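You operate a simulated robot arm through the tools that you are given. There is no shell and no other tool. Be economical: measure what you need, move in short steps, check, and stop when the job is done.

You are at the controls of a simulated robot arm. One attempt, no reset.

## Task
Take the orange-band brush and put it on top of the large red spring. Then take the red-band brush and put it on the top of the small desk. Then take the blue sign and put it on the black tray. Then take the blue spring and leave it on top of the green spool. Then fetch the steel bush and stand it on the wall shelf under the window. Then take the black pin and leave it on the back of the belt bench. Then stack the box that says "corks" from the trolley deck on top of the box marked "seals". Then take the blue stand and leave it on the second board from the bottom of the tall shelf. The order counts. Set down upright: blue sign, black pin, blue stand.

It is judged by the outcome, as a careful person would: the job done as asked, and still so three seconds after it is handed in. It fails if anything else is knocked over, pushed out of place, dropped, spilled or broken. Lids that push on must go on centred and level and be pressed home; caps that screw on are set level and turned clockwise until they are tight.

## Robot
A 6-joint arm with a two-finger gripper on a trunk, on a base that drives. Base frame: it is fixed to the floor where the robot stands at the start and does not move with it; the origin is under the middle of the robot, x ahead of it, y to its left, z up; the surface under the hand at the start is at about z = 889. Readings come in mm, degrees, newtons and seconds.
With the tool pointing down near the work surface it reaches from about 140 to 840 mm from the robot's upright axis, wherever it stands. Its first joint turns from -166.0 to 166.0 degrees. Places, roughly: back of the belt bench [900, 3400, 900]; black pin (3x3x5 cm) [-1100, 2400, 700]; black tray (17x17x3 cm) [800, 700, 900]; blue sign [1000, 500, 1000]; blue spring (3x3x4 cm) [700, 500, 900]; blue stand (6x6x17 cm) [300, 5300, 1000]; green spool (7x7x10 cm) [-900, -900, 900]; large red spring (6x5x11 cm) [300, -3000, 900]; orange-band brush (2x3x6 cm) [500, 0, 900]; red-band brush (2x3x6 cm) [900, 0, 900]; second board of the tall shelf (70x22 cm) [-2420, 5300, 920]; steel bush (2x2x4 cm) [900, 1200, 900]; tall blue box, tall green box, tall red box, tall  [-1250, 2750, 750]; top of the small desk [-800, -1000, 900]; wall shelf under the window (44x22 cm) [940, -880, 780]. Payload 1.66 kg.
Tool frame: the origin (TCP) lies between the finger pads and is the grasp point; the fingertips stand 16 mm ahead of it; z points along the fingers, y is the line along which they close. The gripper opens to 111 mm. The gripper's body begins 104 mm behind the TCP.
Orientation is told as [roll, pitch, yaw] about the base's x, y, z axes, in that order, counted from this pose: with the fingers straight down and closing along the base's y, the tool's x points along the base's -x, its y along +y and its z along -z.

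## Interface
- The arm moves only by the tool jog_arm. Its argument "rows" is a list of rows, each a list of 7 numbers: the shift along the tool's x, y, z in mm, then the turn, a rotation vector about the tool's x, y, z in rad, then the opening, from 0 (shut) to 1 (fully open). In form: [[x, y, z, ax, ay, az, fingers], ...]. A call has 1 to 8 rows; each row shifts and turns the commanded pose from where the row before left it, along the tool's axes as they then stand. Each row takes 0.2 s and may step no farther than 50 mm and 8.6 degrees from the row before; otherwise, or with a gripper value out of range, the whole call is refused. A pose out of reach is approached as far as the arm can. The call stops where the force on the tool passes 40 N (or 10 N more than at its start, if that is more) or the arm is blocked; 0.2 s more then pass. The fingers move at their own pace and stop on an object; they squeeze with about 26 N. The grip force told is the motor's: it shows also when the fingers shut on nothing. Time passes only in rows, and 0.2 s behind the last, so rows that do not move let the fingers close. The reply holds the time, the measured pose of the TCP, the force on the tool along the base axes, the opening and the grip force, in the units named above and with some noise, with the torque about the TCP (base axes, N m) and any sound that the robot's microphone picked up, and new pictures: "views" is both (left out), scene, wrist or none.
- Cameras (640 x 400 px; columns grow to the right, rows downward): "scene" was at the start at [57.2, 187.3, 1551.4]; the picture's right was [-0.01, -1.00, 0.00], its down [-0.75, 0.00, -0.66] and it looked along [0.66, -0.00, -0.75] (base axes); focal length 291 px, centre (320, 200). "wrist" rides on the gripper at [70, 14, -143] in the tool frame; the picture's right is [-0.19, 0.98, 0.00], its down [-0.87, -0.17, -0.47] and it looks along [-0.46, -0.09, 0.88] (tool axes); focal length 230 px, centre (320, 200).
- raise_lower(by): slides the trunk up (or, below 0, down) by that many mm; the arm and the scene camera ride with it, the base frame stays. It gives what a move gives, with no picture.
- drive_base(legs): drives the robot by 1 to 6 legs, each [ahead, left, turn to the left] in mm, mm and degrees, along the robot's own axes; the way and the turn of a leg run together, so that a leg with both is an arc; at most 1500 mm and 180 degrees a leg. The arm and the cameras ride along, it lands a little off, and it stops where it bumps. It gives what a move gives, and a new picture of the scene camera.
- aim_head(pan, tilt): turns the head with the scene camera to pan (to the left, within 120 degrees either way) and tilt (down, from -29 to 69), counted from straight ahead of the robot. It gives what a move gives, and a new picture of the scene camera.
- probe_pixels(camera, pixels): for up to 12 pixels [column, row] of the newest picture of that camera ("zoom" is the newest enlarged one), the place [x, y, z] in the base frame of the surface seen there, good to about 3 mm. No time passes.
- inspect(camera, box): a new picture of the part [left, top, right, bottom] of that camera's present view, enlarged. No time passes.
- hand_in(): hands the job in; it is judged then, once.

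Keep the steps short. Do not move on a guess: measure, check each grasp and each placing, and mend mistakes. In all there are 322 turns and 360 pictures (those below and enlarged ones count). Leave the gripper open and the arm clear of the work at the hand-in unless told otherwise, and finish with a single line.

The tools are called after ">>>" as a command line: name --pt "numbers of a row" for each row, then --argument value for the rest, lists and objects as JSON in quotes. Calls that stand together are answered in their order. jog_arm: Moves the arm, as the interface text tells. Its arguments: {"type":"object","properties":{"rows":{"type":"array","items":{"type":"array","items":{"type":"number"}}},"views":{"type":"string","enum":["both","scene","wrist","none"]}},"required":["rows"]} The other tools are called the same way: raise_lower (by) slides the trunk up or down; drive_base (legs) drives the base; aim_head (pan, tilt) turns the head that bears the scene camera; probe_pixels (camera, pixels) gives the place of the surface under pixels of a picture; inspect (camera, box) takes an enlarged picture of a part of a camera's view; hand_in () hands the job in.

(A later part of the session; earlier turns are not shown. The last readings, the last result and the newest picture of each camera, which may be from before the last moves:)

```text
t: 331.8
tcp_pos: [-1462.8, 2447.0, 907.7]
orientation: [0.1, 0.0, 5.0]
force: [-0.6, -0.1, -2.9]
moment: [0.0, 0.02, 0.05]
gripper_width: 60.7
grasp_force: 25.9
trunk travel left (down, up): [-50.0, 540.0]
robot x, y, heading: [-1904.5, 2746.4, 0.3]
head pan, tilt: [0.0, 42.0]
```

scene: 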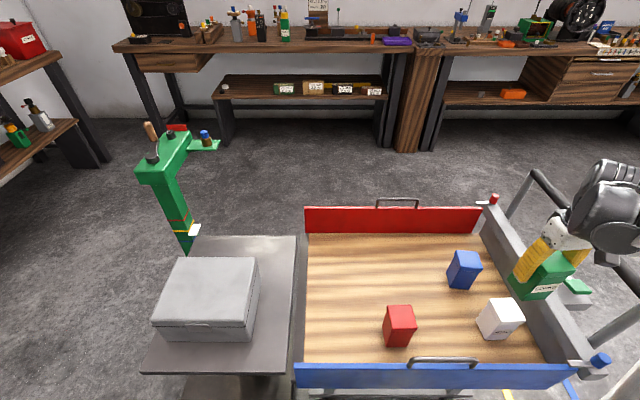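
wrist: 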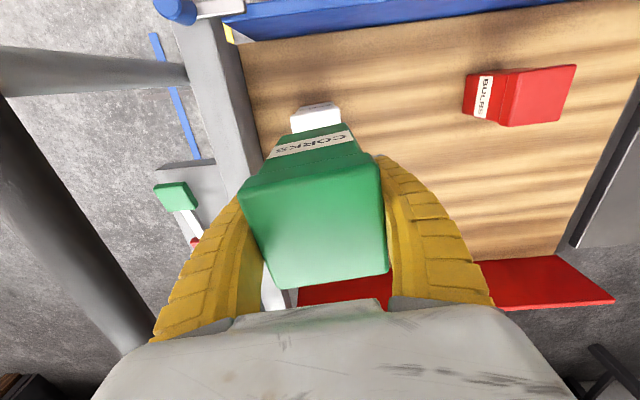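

I'll re-measure the white box from this view before lowering.

>>> inspect --camera "scene" --box '[470, 240, 600, 345]'

>>> probe_pixels --camera "zoom" --pixels '[[130, 260], [90, 290], [230, 330], [240, 285], [95, 390], [140, 290], [180, 370], [60, 350]]'

>>> probe_pixels --camera "wrist" --pixels '[[295, 118], [338, 112], [316, 106], [244, 190], [380, 165], [278, 285], [385, 270]]'

```text
3.81 times, centred on (535, 292) of scene
```

zoom: 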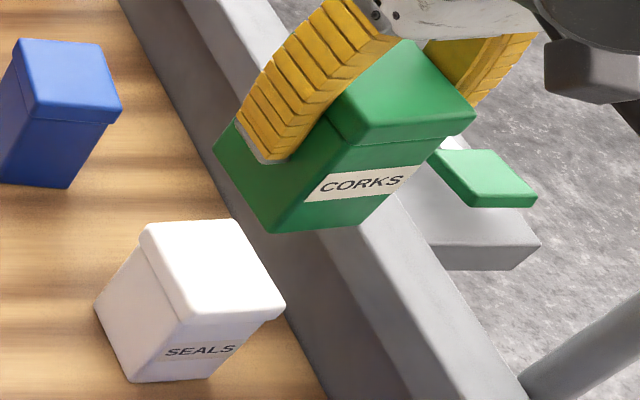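

```text
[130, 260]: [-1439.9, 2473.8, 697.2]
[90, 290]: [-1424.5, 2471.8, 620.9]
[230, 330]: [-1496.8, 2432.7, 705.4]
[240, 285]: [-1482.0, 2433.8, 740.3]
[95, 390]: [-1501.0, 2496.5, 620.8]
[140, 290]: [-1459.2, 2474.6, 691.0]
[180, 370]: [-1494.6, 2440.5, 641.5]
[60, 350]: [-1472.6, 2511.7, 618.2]
```

```text
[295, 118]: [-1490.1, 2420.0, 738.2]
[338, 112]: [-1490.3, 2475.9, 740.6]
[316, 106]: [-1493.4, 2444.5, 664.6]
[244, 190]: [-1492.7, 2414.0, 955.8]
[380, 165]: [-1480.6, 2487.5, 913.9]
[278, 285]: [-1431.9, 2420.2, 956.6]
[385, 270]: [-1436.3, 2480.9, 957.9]
```

Green centre [-1464.5, 2447.5] versus white [-1466, 2446], so they're aligned. I'll lower 95 mm, then feel for contact.

>>> jog_arm --pt "1 -1 40 0 0 0 0.4" --pt "0 0 40 0 0 0 0.4" --pt "0 0 13 0 0 0 0.4" --pt "0 0 3 0 0 0 0.4" --views "scene"

>>> inspect --camera "scene" --box '[450, 240, 580, 345]'

```text
t: 332.8
tcp_pos: [-1465.3, 2446.7, 809.0]
orientation: [0.2, 0.0, 5.0]
force: [-0.6, 0.1, -2.5]
moment: [0.05, -0.02, -0.05]
gripper_width: 60.6
grasp_force: 26.1
trunk travel left (down, up): [-50.0, 540.0]
robot x, y, heading: [-1901.5, 2744.6, 0.3]
head pan, tilt: [0.0, 42.0]
```

scene: 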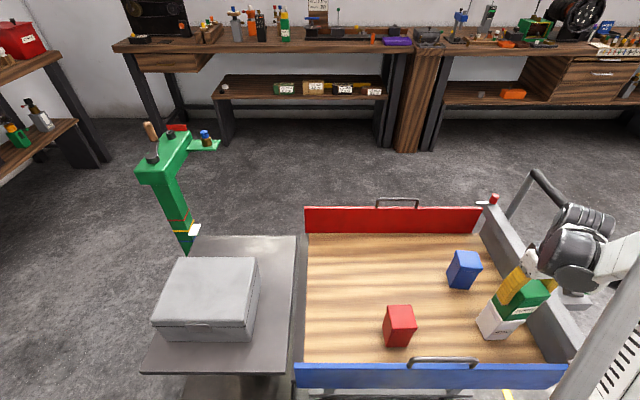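

```text
3.81 times, centred on (515, 292) of scene
```

zoom: 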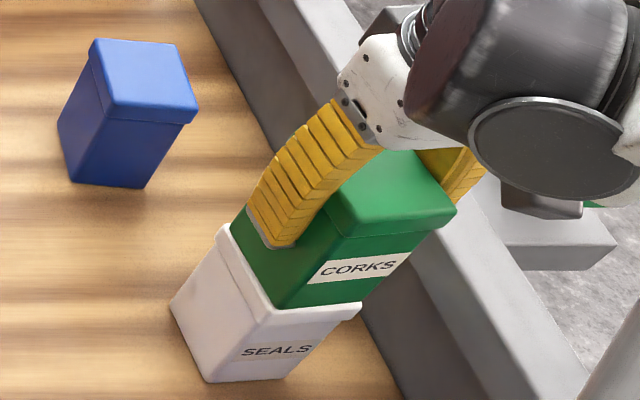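

Well aligned. Lowering the last millimetres.

>>> jog_arm --pt "0 0 1.5 0 0 0 0.4" --pt "0 0 1.2 0 0 0 0.4" --views "none"

```text
t: 333.4
tcp_pos: [-1465.0, 2446.9, 807.9]
orientation: [0.1, 0.0, 5.0]
force: [5.4, -1.0, 13.6]
moment: [-0.01, -0.3, 0.07]
gripper_width: 61.1
grasp_force: 25.7
trunk travel left (down, up): [-50.0, 540.0]
robot x, y, heading: [-1906.5, 2742.2, 0.1]
head pan, tilt: [0.0, 42.0]
```

Contact at 13.6 N. I'll ease up, release and rise.

>>> jog_arm --pt "0 0 -0.8 0 0 0 0.4" --pt "0 0 0 0 0 0 0.58" --pt "0 0 0 0 0 0 0.7" --pt "0 0 0 0 0 0 0.75" --pt "0 0 -40 0 0 0 0.75" --pt "0 0 -48 0 0 0 0.75" --pt "0 0 -48 0 0 0 0.75" --pt "0 0 -48 0 0 0 0.75" --views "both"

>>> inspect --camera "scene" --box '[450, 240, 580, 345]'

```text
t: 335.2
tcp_pos: [-1463.7, 2449.0, 995.3]
orientation: [0.0, 0.0, 5.1]
force: [0.2, -0.3, 0.0]
moment: [0.03, 0.02, 0.03]
gripper_width: 84.5
grasp_force: 1.0
trunk travel left (down, up): [-50.0, 540.0]
robot x, y, heading: [-1901.9, 2740.2, 0.4]
head pan, tilt: [0.0, 42.0]
```

scene: 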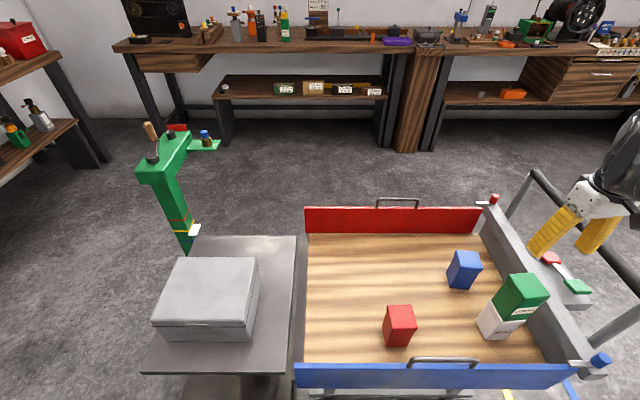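
wrist: 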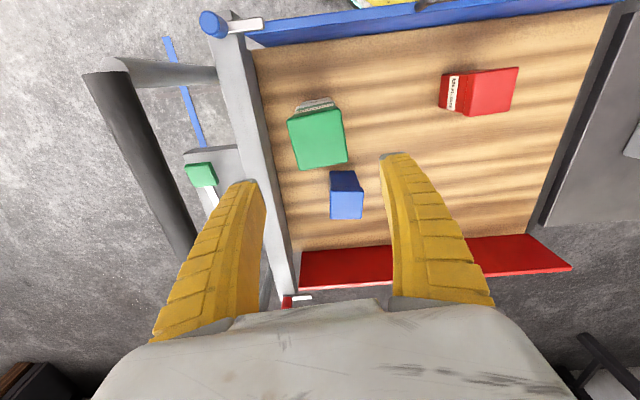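

```text
3.81 times, centred on (515, 292) of scene
```

zoom: 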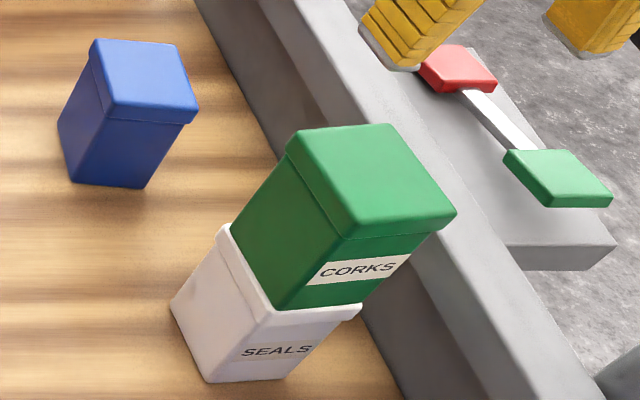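

CORKS sits squarely on SEALS. Last is the blue stand near [300, 5300]. I'll retract the arm, raise the trunk, and drive round.

>>> jog_arm --pt "15 45 -10 0 0 0 0.75" --pt "15 45 -10 0 0 0 0.75" --pt "15 45 -10 0 0 0 0.75" --pt "15 45 -10 0 0 0 0.75" --pt "15 45 -10 0 0 0 0.75" --pt "15 40 -10 0 0 0.08 0.75" --views "none"

>>> raise_lower --by 150

>>> drive_base --legs '[[-60, 1300, 0], [1300, 150, 0], [850, 100, 0], [0, 0, 90]]'

>>> aim_head --pan 0 --tilt 30

```text
t: 336.6
tcp_pos: [-1578.6, 2704.0, 1054.5]
orientation: [0.3, 0.1, 0.4]
force: [0.6, 0.4, 0.5]
moment: [-0.01, -0.02, -0.07]
gripper_width: 84.5
grasp_force: 1.4
trunk travel left (down, up): [-50.0, 540.0]
robot x, y, heading: [-1901.9, 2742.7, 0.4]
head pan, tilt: [0.0, 42.0]
```

```text
t: 338.3
tcp_pos: [-1579.7, 2703.8, 1204.4]
orientation: [0.1, 0.1, 0.4]
force: [1.1, 0.0, 0.0]
moment: [0.04, 0.01, 0.01]
gripper_width: 84.5
grasp_force: 0.7
trunk travel left (down, up): [-200.0, 390.0]
robot x, y, heading: [-1903.3, 2742.4, 0.3]
head pan, tilt: [0.0, 42.0]
```

```text
t: 359.1
tcp_pos: [218.7, 4660.2, 1203.5]
orientation: [0.1, 0.0, 90.4]
force: [0.6, -0.7, -0.2]
moment: [-0.02, 0.03, -0.02]
gripper_width: 84.3
grasp_force: 1.1
trunk travel left (down, up): [-200.0, 390.0]
robot x, y, heading: [176.5, 4335.8, 90.3]
head pan, tilt: [0.0, 42.0]
```

scene: 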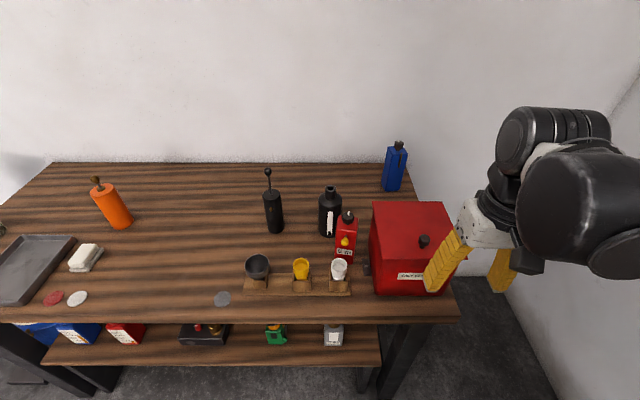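

```text
t: 359.8
tcp_pos: [217.4, 4660.7, 1203.8]
orientation: [0.1, 0.0, 90.5]
force: [-0.5, 0.2, 0.7]
moment: [0.01, 0.01, 0.02]
gripper_width: 84.9
grasp_force: 1.3
trunk travel left (down, up): [-200.0, 390.0]
robot x, y, heading: [173.5, 4337.3, 90.5]
head pan, tilt: [0.0, 30.0]
```

scene: 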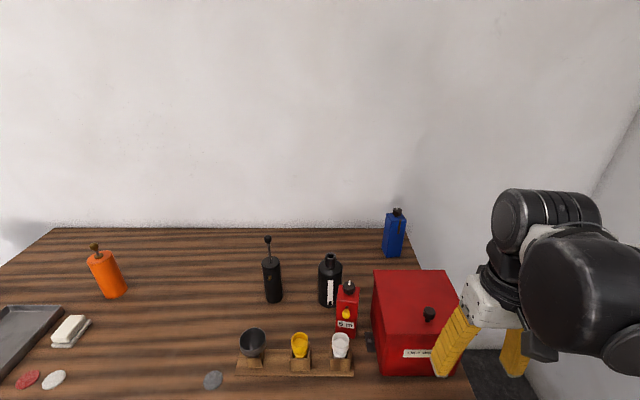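

The blue stand is at (394,235), at the back right. I'll zoom and probe.

>>> inspect --camera "scene" --box '[354, 190, 434, 275]'

>>> probe_pixels --camera "zoom" --pixels '[[300, 125], [260, 120], [370, 115], [300, 200], [250, 290], [330, 310], [290, 300], [330, 80], [200, 300], [290, 340]]'

>>> probe_pixels --camera "scene" --pixels '[[375, 280], [447, 275], [428, 312], [350, 288], [328, 258], [335, 280], [440, 380], [400, 275], [300, 225]]'

```text
4.71 times, centred on (394, 232) of scene
```

zoom: 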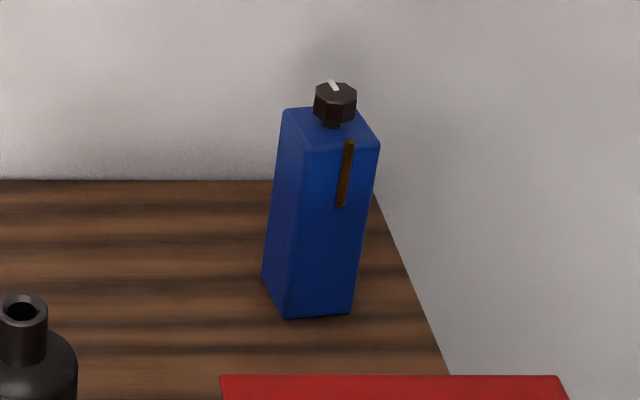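

```text
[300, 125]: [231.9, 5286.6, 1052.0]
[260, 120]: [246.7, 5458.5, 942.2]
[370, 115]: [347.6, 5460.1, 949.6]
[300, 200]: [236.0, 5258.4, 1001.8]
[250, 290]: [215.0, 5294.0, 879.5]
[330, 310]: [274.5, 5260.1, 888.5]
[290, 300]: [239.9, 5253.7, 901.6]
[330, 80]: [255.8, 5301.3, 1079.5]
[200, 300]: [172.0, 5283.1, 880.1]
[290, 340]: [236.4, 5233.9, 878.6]
```

```text
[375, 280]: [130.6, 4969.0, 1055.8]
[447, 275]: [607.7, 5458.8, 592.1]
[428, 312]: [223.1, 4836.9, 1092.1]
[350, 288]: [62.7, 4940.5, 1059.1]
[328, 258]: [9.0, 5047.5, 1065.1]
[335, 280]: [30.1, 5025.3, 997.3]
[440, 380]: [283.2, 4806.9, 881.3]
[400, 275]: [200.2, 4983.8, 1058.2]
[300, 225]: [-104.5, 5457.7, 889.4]
```

The blue stand is at about [258, 5282], with body z 880–1052 and a knob to 1080. The target shelf board has another board above it, so I'll grip it with the tool pitched about 45° forward and use the same pitch for placing. First I drive a little closer.

>>> drive_base --legs '[[140, -70, 0]]'

>>> jog_arm --pt "0 0 0 0 0.145 0 0.9" --pt "0 0 0 0 0.145 0 0.9" --views "both"

```text
t: 361.2
tcp_pos: [287.8, 4803.6, 1203.6]
orientation: [0.1, 0.2, 90.3]
force: [0.9, 0.0, -0.3]
moment: [-0.03, 0.01, 0.0]
gripper_width: 84.4
grasp_force: 0.7
trunk travel left (down, up): [-200.0, 390.0]
robot x, y, heading: [243.9, 4475.9, 90.2]
head pan, tilt: [0.0, 30.0]
```

scene: 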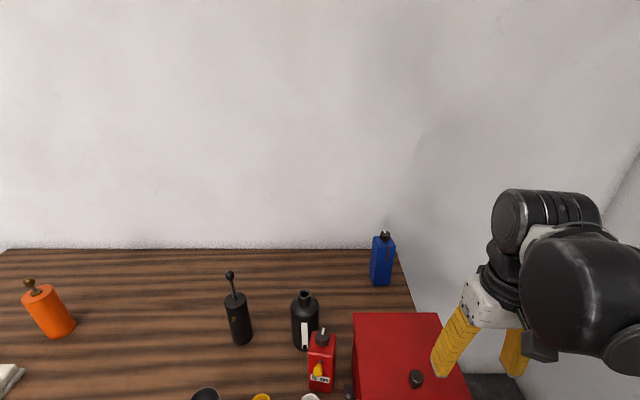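

```text
t: 361.8
tcp_pos: [287.5, 4803.1, 1203.4]
orientation: [0.2, 16.8, 90.3]
force: [-0.2, -0.1, -0.4]
moment: [0.0, 0.0, -0.02]
gripper_width: 100.5
grasp_force: 0.4
trunk travel left (down, up): [-200.0, 390.0]
robot x, y, heading: [249.4, 4479.6, 89.9]
head pan, tilt: [0.0, 30.0]
```

scene: 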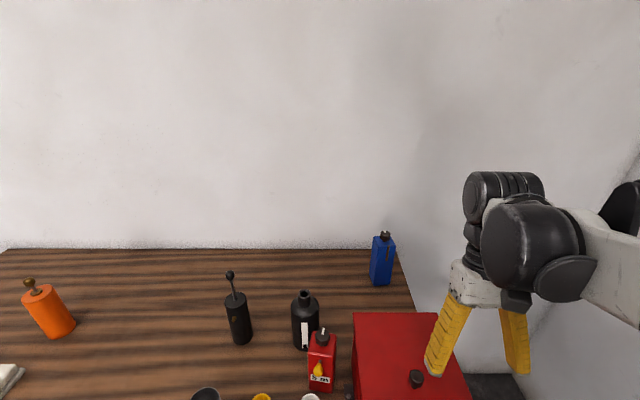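
wrist: 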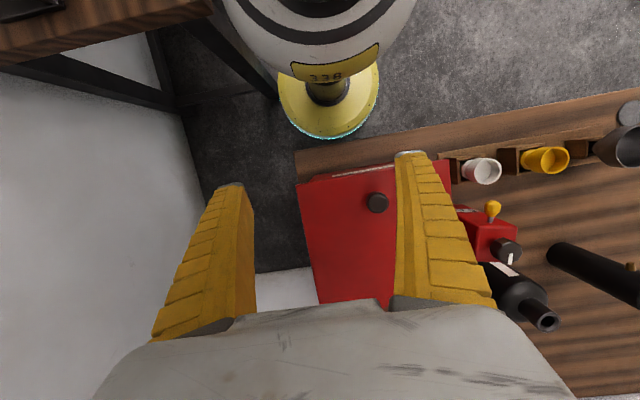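

That pitched the wrong way (tip toward the robot). I'll pitch the other way, to about 45° forward.

>>> jog_arm --pt "0 0 0 0 -0.135 0 0.9" --pt "0 0 0 0 -0.135 0 0.9" --pt "0 0 0 0 -0.135 0 0.9" --pt "0 0 0 0 -0.135 0 0.9" --pt "0 0 0 0 -0.135 0 0.9" --pt "0 0 0 0 -0.135 0 0.9" --pt "0 0 0 0 -0.135 0 0.9" --pt "0 0 0 0 -0.13 0 0.9" --views "both"

```text
t: 363.6
tcp_pos: [294.6, 4822.1, 1201.9]
orientation: [0.1, -44.8, 90.3]
force: [-0.8, 0.3, 0.8]
moment: [-0.01, 0.03, 0.03]
gripper_width: 100.5
grasp_force: 0.2
out of reach, approached as far as the arm can: row 8
trunk travel left (down, up): [-200.0, 390.0]
robot x, y, heading: [246.8, 4479.0, 89.9]
head pan, tilt: [0.0, 30.0]
```

scene: 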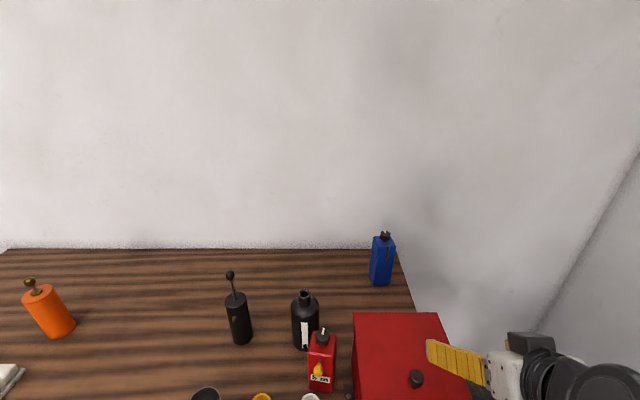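
wrist: 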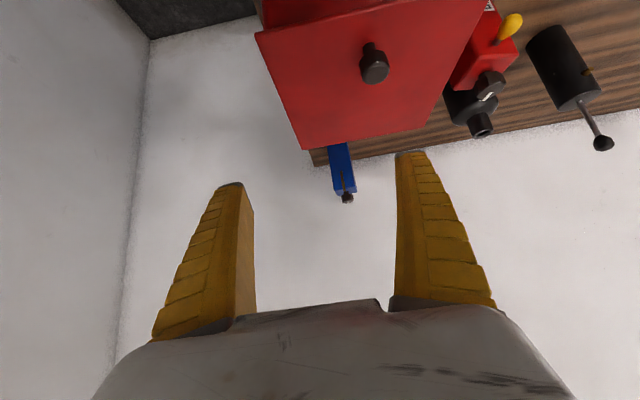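

Pitch is now 45° forward. The stand shows at wrist (340,170). I'll move to a waypoint about 120 mm before it.

>>> jog_arm --pt "-22.2 4.5 42.8 0 0 0 0.9" --pt "-22.2 4.5 42.8 0 0 0 0.9" --pt "-22.2 4.5 42.8 0 0 0 0.9" --pt "-22.2 4.5 42.8 0 0 0 0.9" --pt "-22.2 4.5 42.8 0 0 0 0.9" --pt "-22.2 4.5 42.8 0 0 0 0.9" --views "both"

```text
t: 365.0
tcp_pos: [264.8, 5098.4, 1111.5]
orientation: [0.1, -44.9, 90.2]
force: [0.0, 0.4, -0.4]
moment: [-0.01, 0.01, 0.0]
gripper_width: 100.6
grasp_force: 0.5
trunk travel left (down, up): [-200.0, 390.0]
robot x, y, heading: [246.8, 4477.0, 90.2]
head pan, tilt: [0.0, 30.0]
```

scene: 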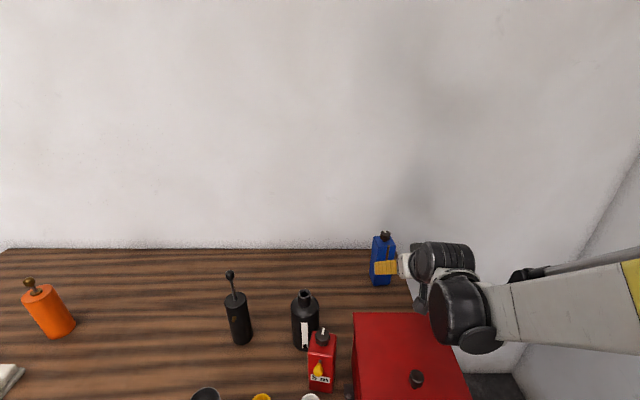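
wrist: 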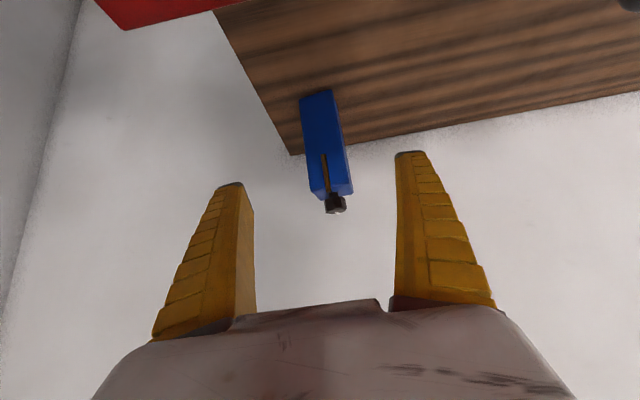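

I'll check the clearance between the forearm/wrist and the red box's lid and knob.

>>> probe_pixels --camera "scene" --pixels '[[460, 300], [458, 330], [480, 350], [520, 345], [580, 350], [540, 310], [415, 380], [420, 318]]'

>>> probe_pixels --camera "wrist" --pixels '[[323, 180], [307, 110], [333, 105], [318, 195], [350, 190], [320, 130], [335, 205], [312, 180]]'

>>> inspect --camera "wrist" --box '[270, 70, 390, 230]'

```text
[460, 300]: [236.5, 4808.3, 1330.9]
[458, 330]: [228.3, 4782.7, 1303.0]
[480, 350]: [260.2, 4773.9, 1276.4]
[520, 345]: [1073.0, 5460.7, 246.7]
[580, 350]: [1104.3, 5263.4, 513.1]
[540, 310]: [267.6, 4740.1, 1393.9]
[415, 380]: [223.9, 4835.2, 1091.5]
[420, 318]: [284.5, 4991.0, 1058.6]
```

```text
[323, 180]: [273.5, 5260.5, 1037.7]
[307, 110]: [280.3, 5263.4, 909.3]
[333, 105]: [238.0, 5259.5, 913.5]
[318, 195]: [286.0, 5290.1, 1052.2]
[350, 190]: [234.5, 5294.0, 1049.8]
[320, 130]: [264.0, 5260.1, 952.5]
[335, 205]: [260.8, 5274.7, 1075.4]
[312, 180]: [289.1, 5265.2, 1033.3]
```

```text
2.50 times, centred on (330, 150) of wrist
```

zoom: 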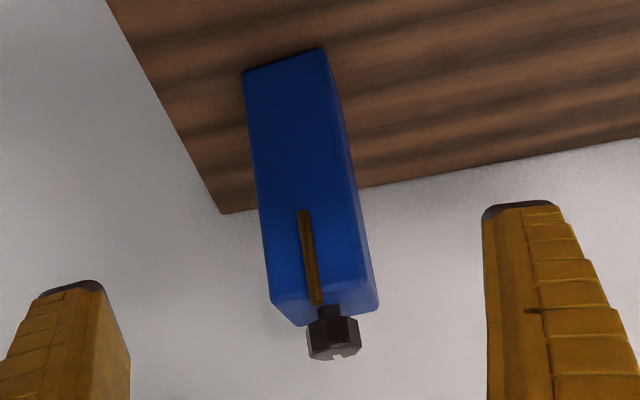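

The forearm is well clear (z≥1276). The stand's centre is about [262, 5289], yawed about 5°. I'll move to a pre-grasp point, add 5° yaw, and check.

>>> jog_arm --pt "-18.7 -1.7 27.9 0 0 0 0.9" --pt "-18.7 -1.7 27.9 0 0 0 0.9" --pt "-18.7 -1.7 27.9 0 0 0 0.9" --pt "0 0 0 -0.0617 0 -0.0617 0.9" --views "wrist"

>>> inspect --camera "wrist" --box '[220, 70, 430, 230]'

>>> probe_pixels --camera "wrist" --pixels '[[320, 150], [300, 165], [345, 160], [315, 190], [350, 185], [318, 120], [338, 118]]'

```text
t: 366.0
tcp_pos: [270.5, 5196.4, 1093.1]
orientation: [0.2, -45.0, 95.2]
force: [-0.1, -0.1, 0.0]
moment: [-0.02, -0.04, -0.02]
gripper_width: 100.4
grasp_force: 0.4
trunk travel left (down, up): [-200.0, 390.0]
robot x, y, heading: [245.5, 4479.4, 90.2]
head pan, tilt: [0.0, 30.0]
```

wrist: 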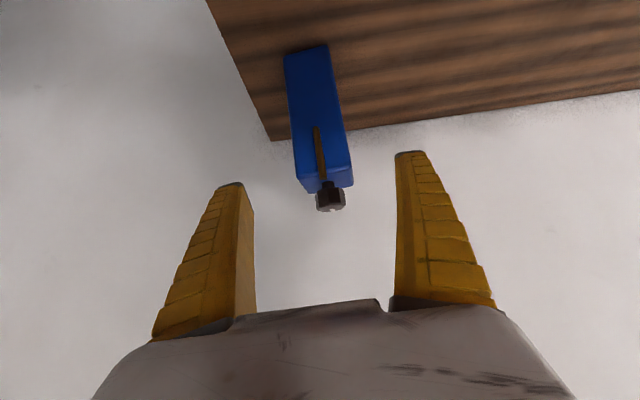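

```text
2.50 times, centred on (325, 150) of wrist
```

zoom: 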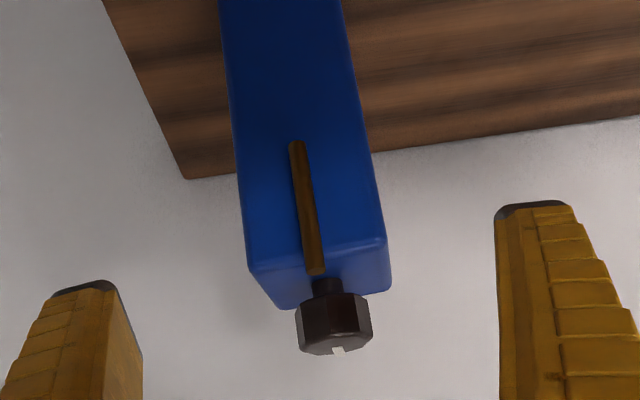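

```text
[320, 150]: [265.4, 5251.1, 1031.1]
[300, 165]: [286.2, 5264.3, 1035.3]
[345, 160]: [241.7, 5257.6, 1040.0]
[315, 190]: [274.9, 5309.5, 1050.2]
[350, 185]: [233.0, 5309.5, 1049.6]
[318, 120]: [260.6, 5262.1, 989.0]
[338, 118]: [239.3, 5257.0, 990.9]
```

Lined up. I'll advance 130 mm along the tool axis.

>>> jog_arm --pt "0 0 40 0 0 0 0.9" --pt "0 0 40 0 0 0 0.9" --pt "0 0 30 0 0 0 0.9" --pt "0 0 18 0 0 0 0.9" --views "both"

```text
t: 367.0
tcp_pos: [261.1, 5286.7, 1002.5]
orientation: [0.1, -45.0, 95.1]
force: [0.4, 0.8, -0.8]
moment: [-0.01, 0.02, -0.03]
gripper_width: 100.5
grasp_force: 0.9
trunk travel left (down, up): [-200.0, 390.0]
robot x, y, heading: [247.1, 4476.6, 90.0]
head pan, tilt: [0.0, 30.0]
```

scene: 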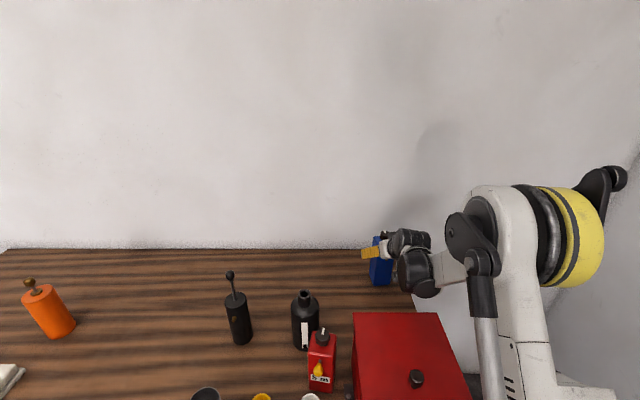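
wrist: 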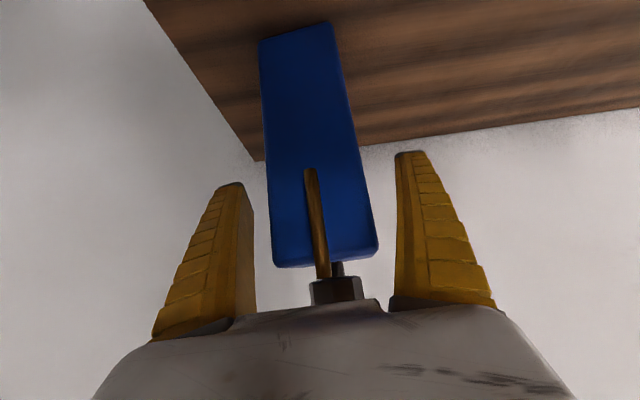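

Centred. Closing.

>>> jog_arm --pt "0 0 0 0 0 0 0.7" --pt "0 0 0 0 0 0 0.55" --pt "0 0 0 0 0 0 0.4" --pt "0 0 0 0 0 0 0.4" --views "wrist"

```text
t: 368.0
tcp_pos: [260.2, 5287.1, 1003.6]
orientation: [0.1, -44.9, 95.2]
force: [-1.5, 0.1, 1.3]
moment: [0.06, -0.03, 0.06]
gripper_width: 58.1
grasp_force: 25.5
trunk travel left (down, up): [-200.0, 390.0]
robot x, y, heading: [246.0, 4480.3, 90.3]
head pan, tilt: [0.0, 30.0]
```

wrist: 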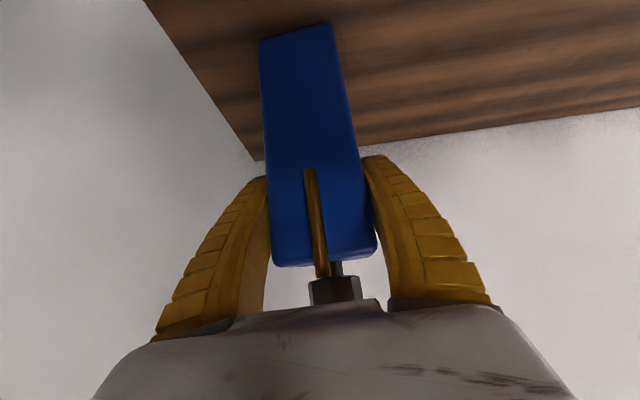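

Gripped at 58 mm. I'll lift it straight up with the trunk, 40 mm first, and check.

>>> raise_lower --by 40

>>> inspect --camera "scene" --box '[350, 210, 450, 310]'

>>> inspect --camera "wrist" --box '[220, 0, 420, 320]'

```text
t: 368.9
tcp_pos: [261.0, 5286.7, 1042.5]
orientation: [0.1, -44.9, 95.2]
force: [-1.1, -0.5, -4.7]
moment: [-0.01, 0.02, 0.0]
gripper_width: 57.9
grasp_force: 26.4
trunk travel left (down, up): [-240.0, 350.0]
robot x, y, heading: [245.2, 4477.2, 90.2]
head pan, tilt: [0.0, 30.0]
```

```text
4.00 times, centred on (400, 260) of scene
```

zoom: 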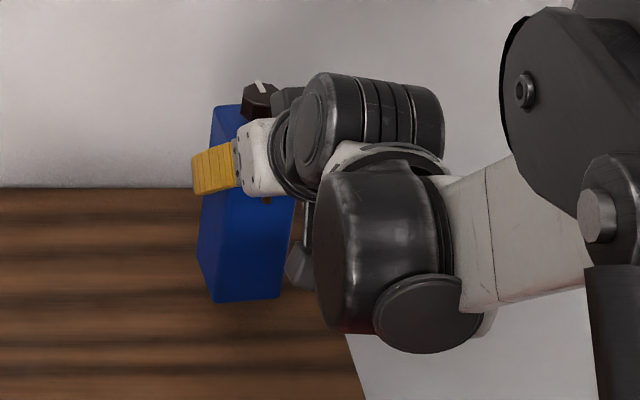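

```text
1.25 times, centred on (320, 160) of wrist
```

zoom: 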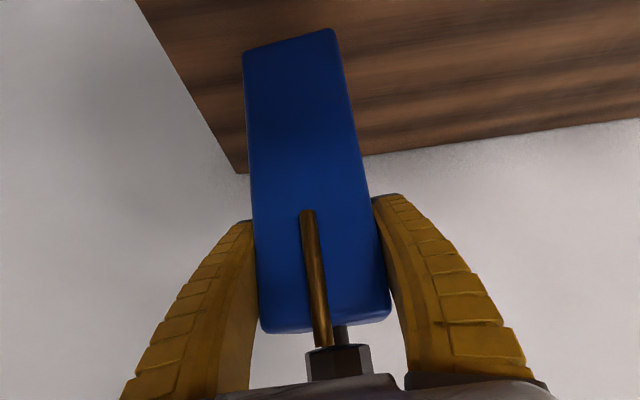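

It lifts cleanly (about 0.4 kg). I'll raise 200 mm more to clear the red box, then back away.

>>> raise_lower --by 200

>>> drive_base --legs '[[-600, 0, 0]]'

>>> aim_head --pan 65 --tilt 25

```text
t: 371.0
tcp_pos: [262.1, 5287.1, 1242.8]
orientation: [0.1, -44.9, 95.2]
force: [0.1, -0.5, -4.7]
moment: [0.02, -0.04, -0.03]
gripper_width: 57.9
grasp_force: 25.9
trunk travel left (down, up): [-440.0, 150.0]
robot x, y, heading: [245.6, 4477.9, 90.2]
head pan, tilt: [0.0, 30.0]
```

```text
t: 374.4
tcp_pos: [264.0, 4686.1, 1242.3]
orientation: [0.1, -44.9, 95.2]
force: [-0.6, 0.3, -5.3]
moment: [-0.01, 0.01, -0.03]
gripper_width: 57.9
grasp_force: 26.1
trunk travel left (down, up): [-440.0, 150.0]
robot x, y, heading: [245.0, 3878.5, 89.9]
head pan, tilt: [0.0, 30.0]
```

scene: 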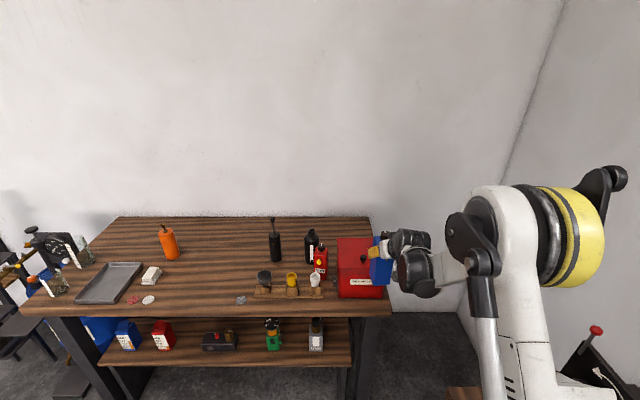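

```text
t: 375.8
tcp_pos: [264.4, 4685.9, 1243.1]
orientation: [0.1, -44.9, 95.2]
force: [0.8, 0.3, -4.3]
moment: [-0.01, 0.0, 0.01]
gripper_width: 57.7
grasp_force: 25.8
trunk travel left (down, up): [-440.0, 150.0]
robot x, y, heading: [248.2, 3879.1, 90.2]
head pan, tilt: [65.0, 25.0]
```

scene: 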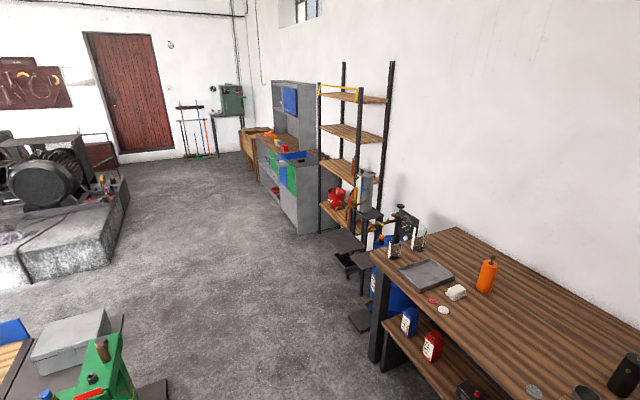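

I'll drive left (toward -x) at this distance to face the tall shelf.

>>> drive_base --legs '[[-60, 1300, 0], [0, 1330, 0]]'

>>> aim_head --pan 0 --tilt 28

```text
t: 388.7
tcp_pos: [-2398.6, 4619.7, 1243.8]
orientation: [0.1, -44.8, 95.8]
force: [0.5, -0.1, -4.6]
moment: [-0.03, -0.05, 0.01]
gripper_width: 57.6
grasp_force: 26.2
trunk travel left (down, up): [-440.0, 150.0]
robot x, y, heading: [-2405.5, 3810.9, 90.9]
head pan, tilt: [65.0, 25.0]
```

scene: 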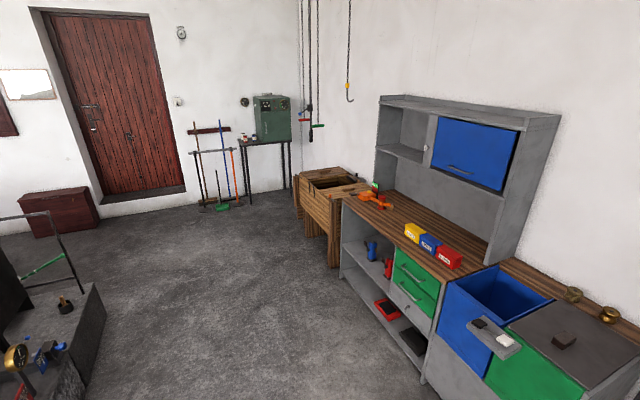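

```text
t: 390.1
tcp_pos: [-2398.4, 4619.6, 1243.5]
orientation: [0.1, -44.9, 95.8]
force: [-0.2, -0.2, -5.5]
moment: [-0.02, -0.03, 0.01]
gripper_width: 57.6
grasp_force: 25.9
trunk travel left (down, up): [-440.0, 150.0]
robot x, y, heading: [-2408.9, 3810.9, 90.7]
head pan, tilt: [0.0, 28.0]
```

scene: 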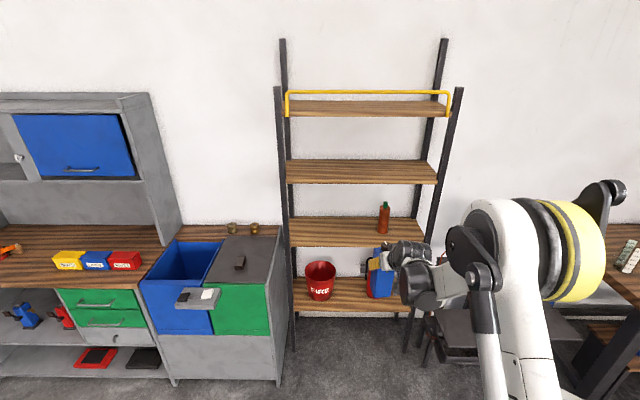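

>>> probe_pixels --camera "scene" --pixels '[[330, 240], [330, 225], [300, 230], [360, 230], [400, 240], [350, 290], [345, 308], [350, 182], [350, 170], [384, 215], [290, 245], [420, 240]]'

>>> inspect --camera "scene" --box '[260, 140, 470, 330]'

```text
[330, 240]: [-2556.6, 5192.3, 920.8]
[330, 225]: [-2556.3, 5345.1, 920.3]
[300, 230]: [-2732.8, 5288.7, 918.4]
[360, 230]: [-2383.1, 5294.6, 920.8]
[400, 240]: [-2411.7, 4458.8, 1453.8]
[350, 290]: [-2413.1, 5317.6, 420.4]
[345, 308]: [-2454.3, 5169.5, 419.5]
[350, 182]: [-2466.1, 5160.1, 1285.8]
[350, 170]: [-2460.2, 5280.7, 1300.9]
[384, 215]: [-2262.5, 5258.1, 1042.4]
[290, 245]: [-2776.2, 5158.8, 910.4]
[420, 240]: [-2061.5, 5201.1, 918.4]
```

```text
2.11 times, centred on (365, 235) of scene
```

zoom: 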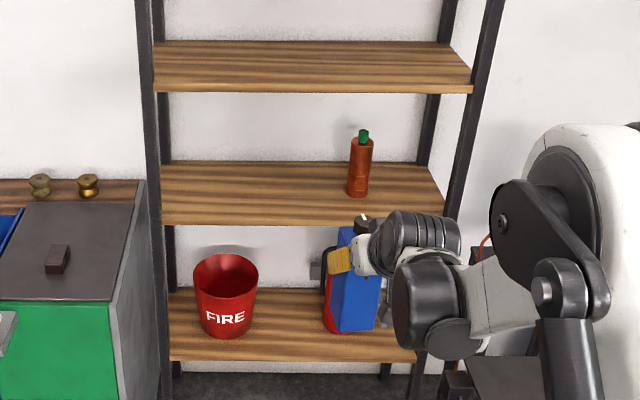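

The second board's top is at z 920, with the next board's underside at about 1280, which is enough headroom at 45° pitch. I'll check what stands in front of the shelf.

>>> probe_pixels --camera "scene" --pixels '[[440, 310], [425, 350], [450, 330], [265, 370], [280, 230], [180, 380], [290, 350], [405, 345], [330, 370], [520, 330], [440, 365]]'

>>> aim_head --pan -5 --tilt 55

```text
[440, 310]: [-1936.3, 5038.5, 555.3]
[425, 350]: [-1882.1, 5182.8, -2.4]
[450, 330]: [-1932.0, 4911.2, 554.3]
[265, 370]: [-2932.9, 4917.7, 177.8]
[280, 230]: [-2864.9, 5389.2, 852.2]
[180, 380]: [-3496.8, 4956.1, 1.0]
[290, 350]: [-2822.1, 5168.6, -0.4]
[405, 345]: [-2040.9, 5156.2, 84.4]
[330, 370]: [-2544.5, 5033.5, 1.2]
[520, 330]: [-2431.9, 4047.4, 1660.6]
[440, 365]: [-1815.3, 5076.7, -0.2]
```

```text
t: 391.0
tcp_pos: [-2398.6, 4619.8, 1243.4]
orientation: [0.1, -44.9, 95.8]
force: [0.1, 0.2, -4.9]
moment: [-0.01, 0.01, 0.0]
gripper_width: 57.8
grasp_force: 25.7
trunk travel left (down, up): [-440.0, 150.0]
robot x, y, heading: [-2406.9, 3809.9, 90.6]
head pan, tilt: [-5.0, 55.0]
```

scene: 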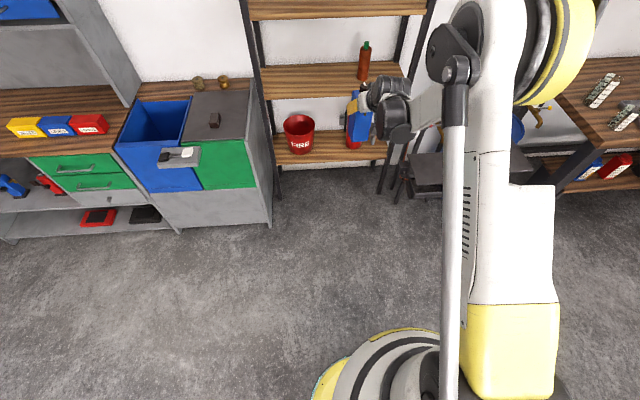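

The floor in front is clear. I'll lower the trunk so the stand's bottom is ~12 mm above board level, then drive in, in stages.

>>> raise_lower --by -185

>>> drive_base --legs '[[420, 62, -0.6]]'

>>> aim_head --pan 0 --tilt 35

```text
t: 393.0
tcp_pos: [-2397.5, 4619.6, 1058.0]
orientation: [0.2, -44.9, 95.8]
force: [1.0, -1.2, -4.5]
moment: [0.0, -0.05, 0.01]
gripper_width: 57.8
grasp_force: 26.1
trunk travel left (down, up): [-255.0, 335.0]
robot x, y, heading: [-2407.4, 3815.0, 90.8]
head pan, tilt: [-5.0, 55.0]
```

```text
t: 395.6
tcp_pos: [-2458.1, 5046.4, 1057.8]
orientation: [0.2, -44.9, 95.5]
force: [-0.7, 0.5, -4.5]
moment: [-0.02, 0.0, -0.01]
gripper_width: 57.9
grasp_force: 26.4
trunk travel left (down, up): [-255.0, 335.0]
robot x, y, heading: [-2474.1, 4236.8, 90.6]
head pan, tilt: [-5.0, 55.0]
```

scene: 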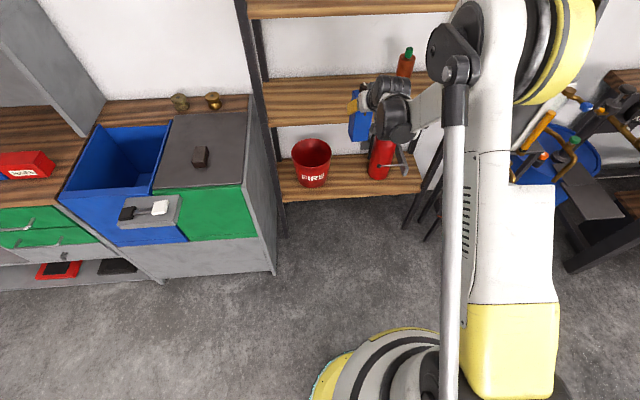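

```text
t: 396.5
tcp_pos: [-2457.7, 5046.6, 1058.0]
orientation: [0.1, -44.8, 95.4]
force: [0.1, -0.3, -4.9]
moment: [-0.02, 0.0, -0.02]
gripper_width: 57.7
grasp_force: 25.6
trunk travel left (down, up): [-255.0, 335.0]
robot x, y, heading: [-2471.2, 4239.2, 90.2]
head pan, tilt: [0.0, 35.0]
```

scene: 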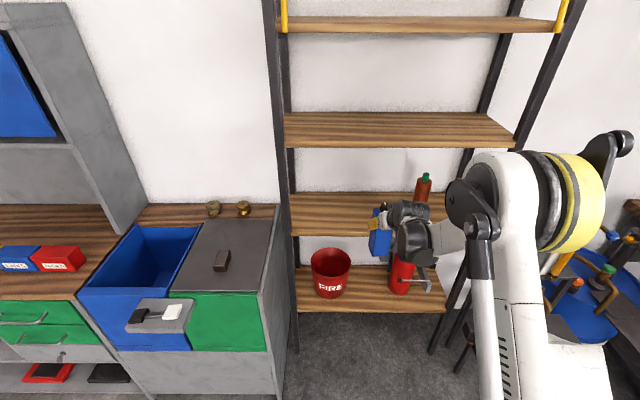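

>>> inspect --camera "scene" --box '[340, 170, 440, 270]'

>>> probe_pixels --camera "zoom" --pixels '[[160, 330], [220, 340], [140, 300], [150, 180], [520, 60], [60, 240], [60, 150], [280, 130]]'

```text
4.00 times, centred on (390, 220) of scene
```

zoom: 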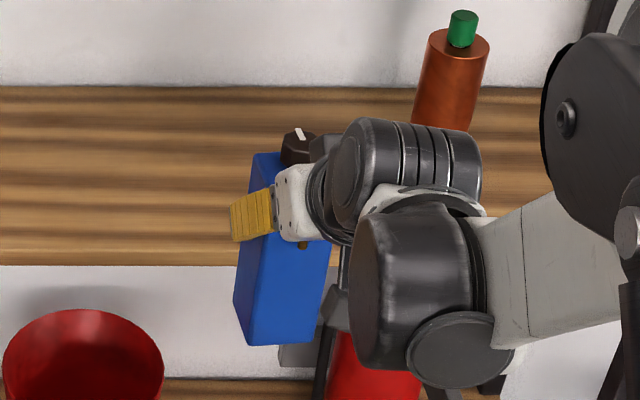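

```text
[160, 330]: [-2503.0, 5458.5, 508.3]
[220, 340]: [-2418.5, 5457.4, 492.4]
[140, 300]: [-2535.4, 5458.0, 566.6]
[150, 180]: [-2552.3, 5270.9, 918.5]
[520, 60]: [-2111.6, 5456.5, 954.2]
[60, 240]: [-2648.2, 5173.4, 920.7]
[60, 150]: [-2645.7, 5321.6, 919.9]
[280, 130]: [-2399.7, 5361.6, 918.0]
```

>>> probe_pixels --camera "zoom" --pixels '[[250, 330], [300, 338], [245, 300], [290, 300], [275, 165], [298, 135], [20, 262], [200, 262]]'

```text
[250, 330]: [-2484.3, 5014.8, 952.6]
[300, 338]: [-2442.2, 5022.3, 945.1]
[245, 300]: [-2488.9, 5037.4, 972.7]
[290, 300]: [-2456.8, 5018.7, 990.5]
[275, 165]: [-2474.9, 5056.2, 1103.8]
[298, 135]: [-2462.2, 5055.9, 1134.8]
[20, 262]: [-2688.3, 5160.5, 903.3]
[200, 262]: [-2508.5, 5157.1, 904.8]
```

The stand's bottom (~z 935) clears the board (z 920, front edge y 5160). I'll drive in.

>>> drive_base --legs '[[130, 0, 0]]'

>>> inspect --camera "scene" --box '[320, 130, 480, 290]'

```text
t: 397.8
tcp_pos: [-2458.4, 5179.4, 1057.5]
orientation: [0.2, -44.8, 95.3]
force: [0.3, 0.2, -5.2]
moment: [0.0, 0.0, 0.02]
gripper_width: 57.8
grasp_force: 26.0
trunk travel left (down, up): [-255.0, 335.0]
robot x, y, heading: [-2470.6, 4368.3, 90.2]
head pan, tilt: [0.0, 35.0]
```

scene: 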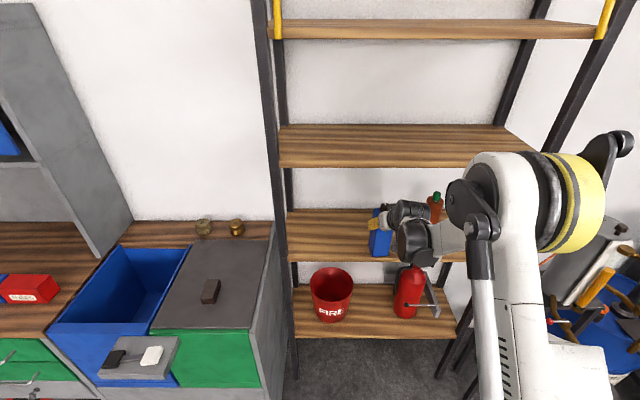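

```text
2.50 times, centred on (400, 210) of scene
```

zoom: 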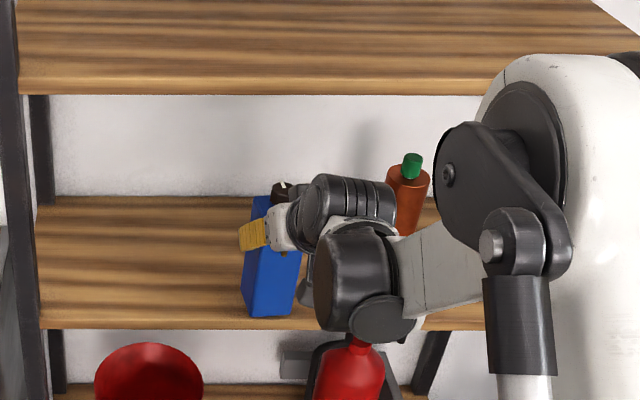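

>>> drive_base --legs '[[95, 10, 0]]'

>>> inspect --camera "scene" --box '[320, 130, 480, 290]'

```text
t: 398.9
tcp_pos: [-2468.8, 5275.8, 1056.8]
orientation: [0.1, -44.8, 95.3]
force: [0.5, 1.1, -5.1]
moment: [-0.01, 0.03, 0.01]
gripper_width: 57.6
grasp_force: 25.9
trunk travel left (down, up): [-255.0, 335.0]
robot x, y, heading: [-2481.2, 4466.1, 90.4]
head pan, tilt: [0.0, 35.0]
```

scene: 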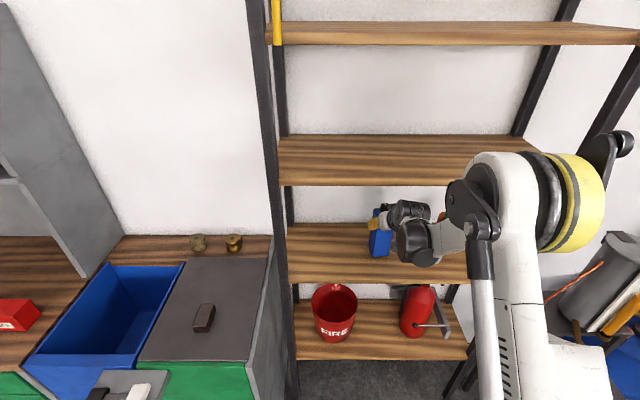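

```text
2.50 times, centred on (400, 210) of scene
```

zoom: 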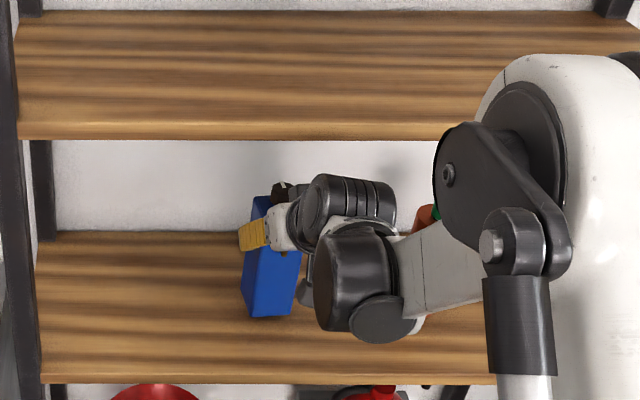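

The stand is inside, over the board. Lowering 11 mm with the trunk, then finely.

>>> raise_lower --by -11

>>> jog_arm --pt "0.7 0 0.7 0 0 0 0.4" --pt "0.7 0 0.7 0 0 0 0.4" --views "wrist"

```text
t: 399.5
tcp_pos: [-2468.9, 5273.0, 1046.2]
orientation: [0.2, -44.8, 95.2]
force: [0.1, -0.5, -4.7]
moment: [-0.02, -0.04, 0.0]
gripper_width: 57.5
grasp_force: 26.1
trunk travel left (down, up): [-244.0, 346.0]
robot x, y, heading: [-2484.0, 4466.2, 90.3]
head pan, tilt: [0.0, 35.0]
```

```text
t: 400.1
tcp_pos: [-2468.3, 5275.3, 1045.3]
orientation: [0.2, -44.8, 95.3]
force: [-1.3, -0.8, -4.3]
moment: [-0.03, -0.01, 0.02]
gripper_width: 57.7
grasp_force: 26.2
trunk travel left (down, up): [-244.0, 346.0]
robot x, y, heading: [-2488.2, 4466.7, 90.0]
head pan, tilt: [0.0, 35.0]
```

wrist: 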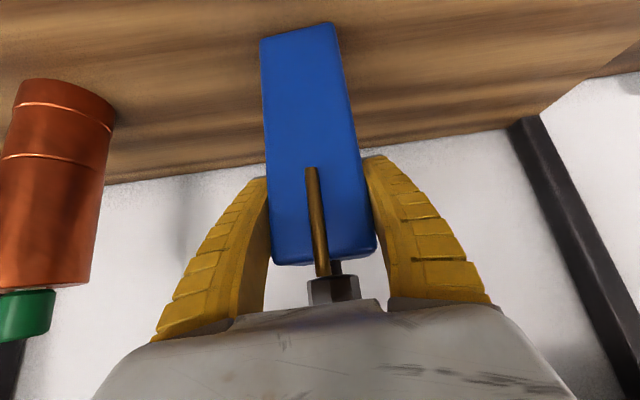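

>>> jog_arm --pt "0.7 0 0.7 0 0 0 0.4" --pt "0.7 0 0.7 0 0 0 0.4" --views "none"

```text
t: 400.7
tcp_pos: [-2468.1, 5273.7, 1045.1]
orientation: [0.1, -45.0, 95.3]
force: [0.6, 2.1, 6.9]
moment: [0.25, -0.34, 0.11]
gripper_width: 57.7
grasp_force: 25.8
trunk travel left (down, up): [-244.0, 346.0]
robot x, y, heading: [-2482.6, 4468.5, 90.6]
head pan, tilt: [0.0, 35.0]
```

Contact (force changed from -4.5 to +6.9 N). I'll release gradually and check.

>>> jog_arm --pt "0.3 0 0.3 0 0 0 0.4" --pt "0 0 0 0 0 0 0.55" --pt "0 0 0 0 0 0 0.65" --pt "0 0 0 0 0 0 0.8" --pt "0 0 0 0 0 0 0.9" --pt "0 0 0 0 0 0 0.9" --views "both"

```text
t: 402.1
tcp_pos: [-2468.5, 5274.2, 1042.5]
orientation: [0.2, -44.9, 95.4]
force: [-0.8, -0.3, 0.0]
moment: [-0.01, -0.02, -0.02]
gripper_width: 100.5
grasp_force: 0.6
trunk travel left (down, up): [-244.0, 346.0]
robot x, y, heading: [-2483.4, 4465.0, 90.3]
head pan, tilt: [0.0, 35.0]
```

scene: 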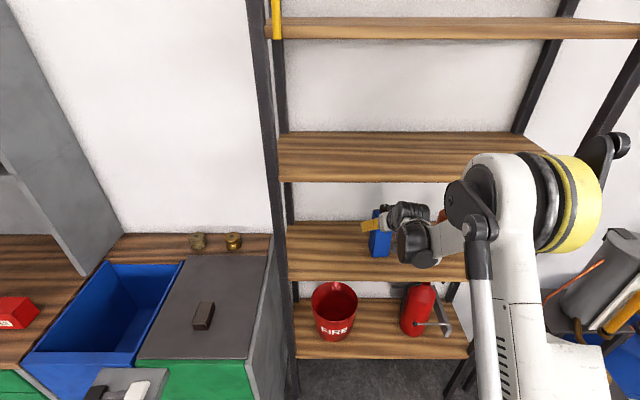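
wrist: 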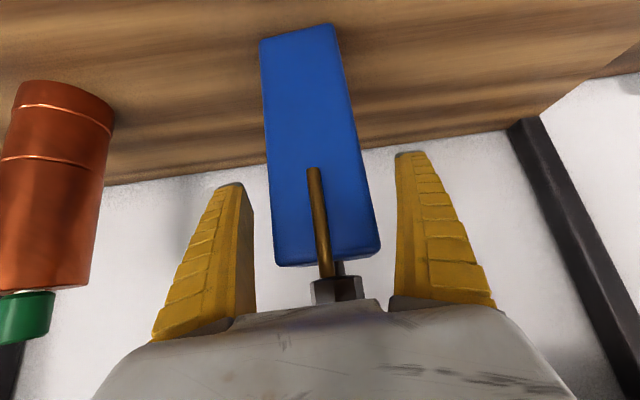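

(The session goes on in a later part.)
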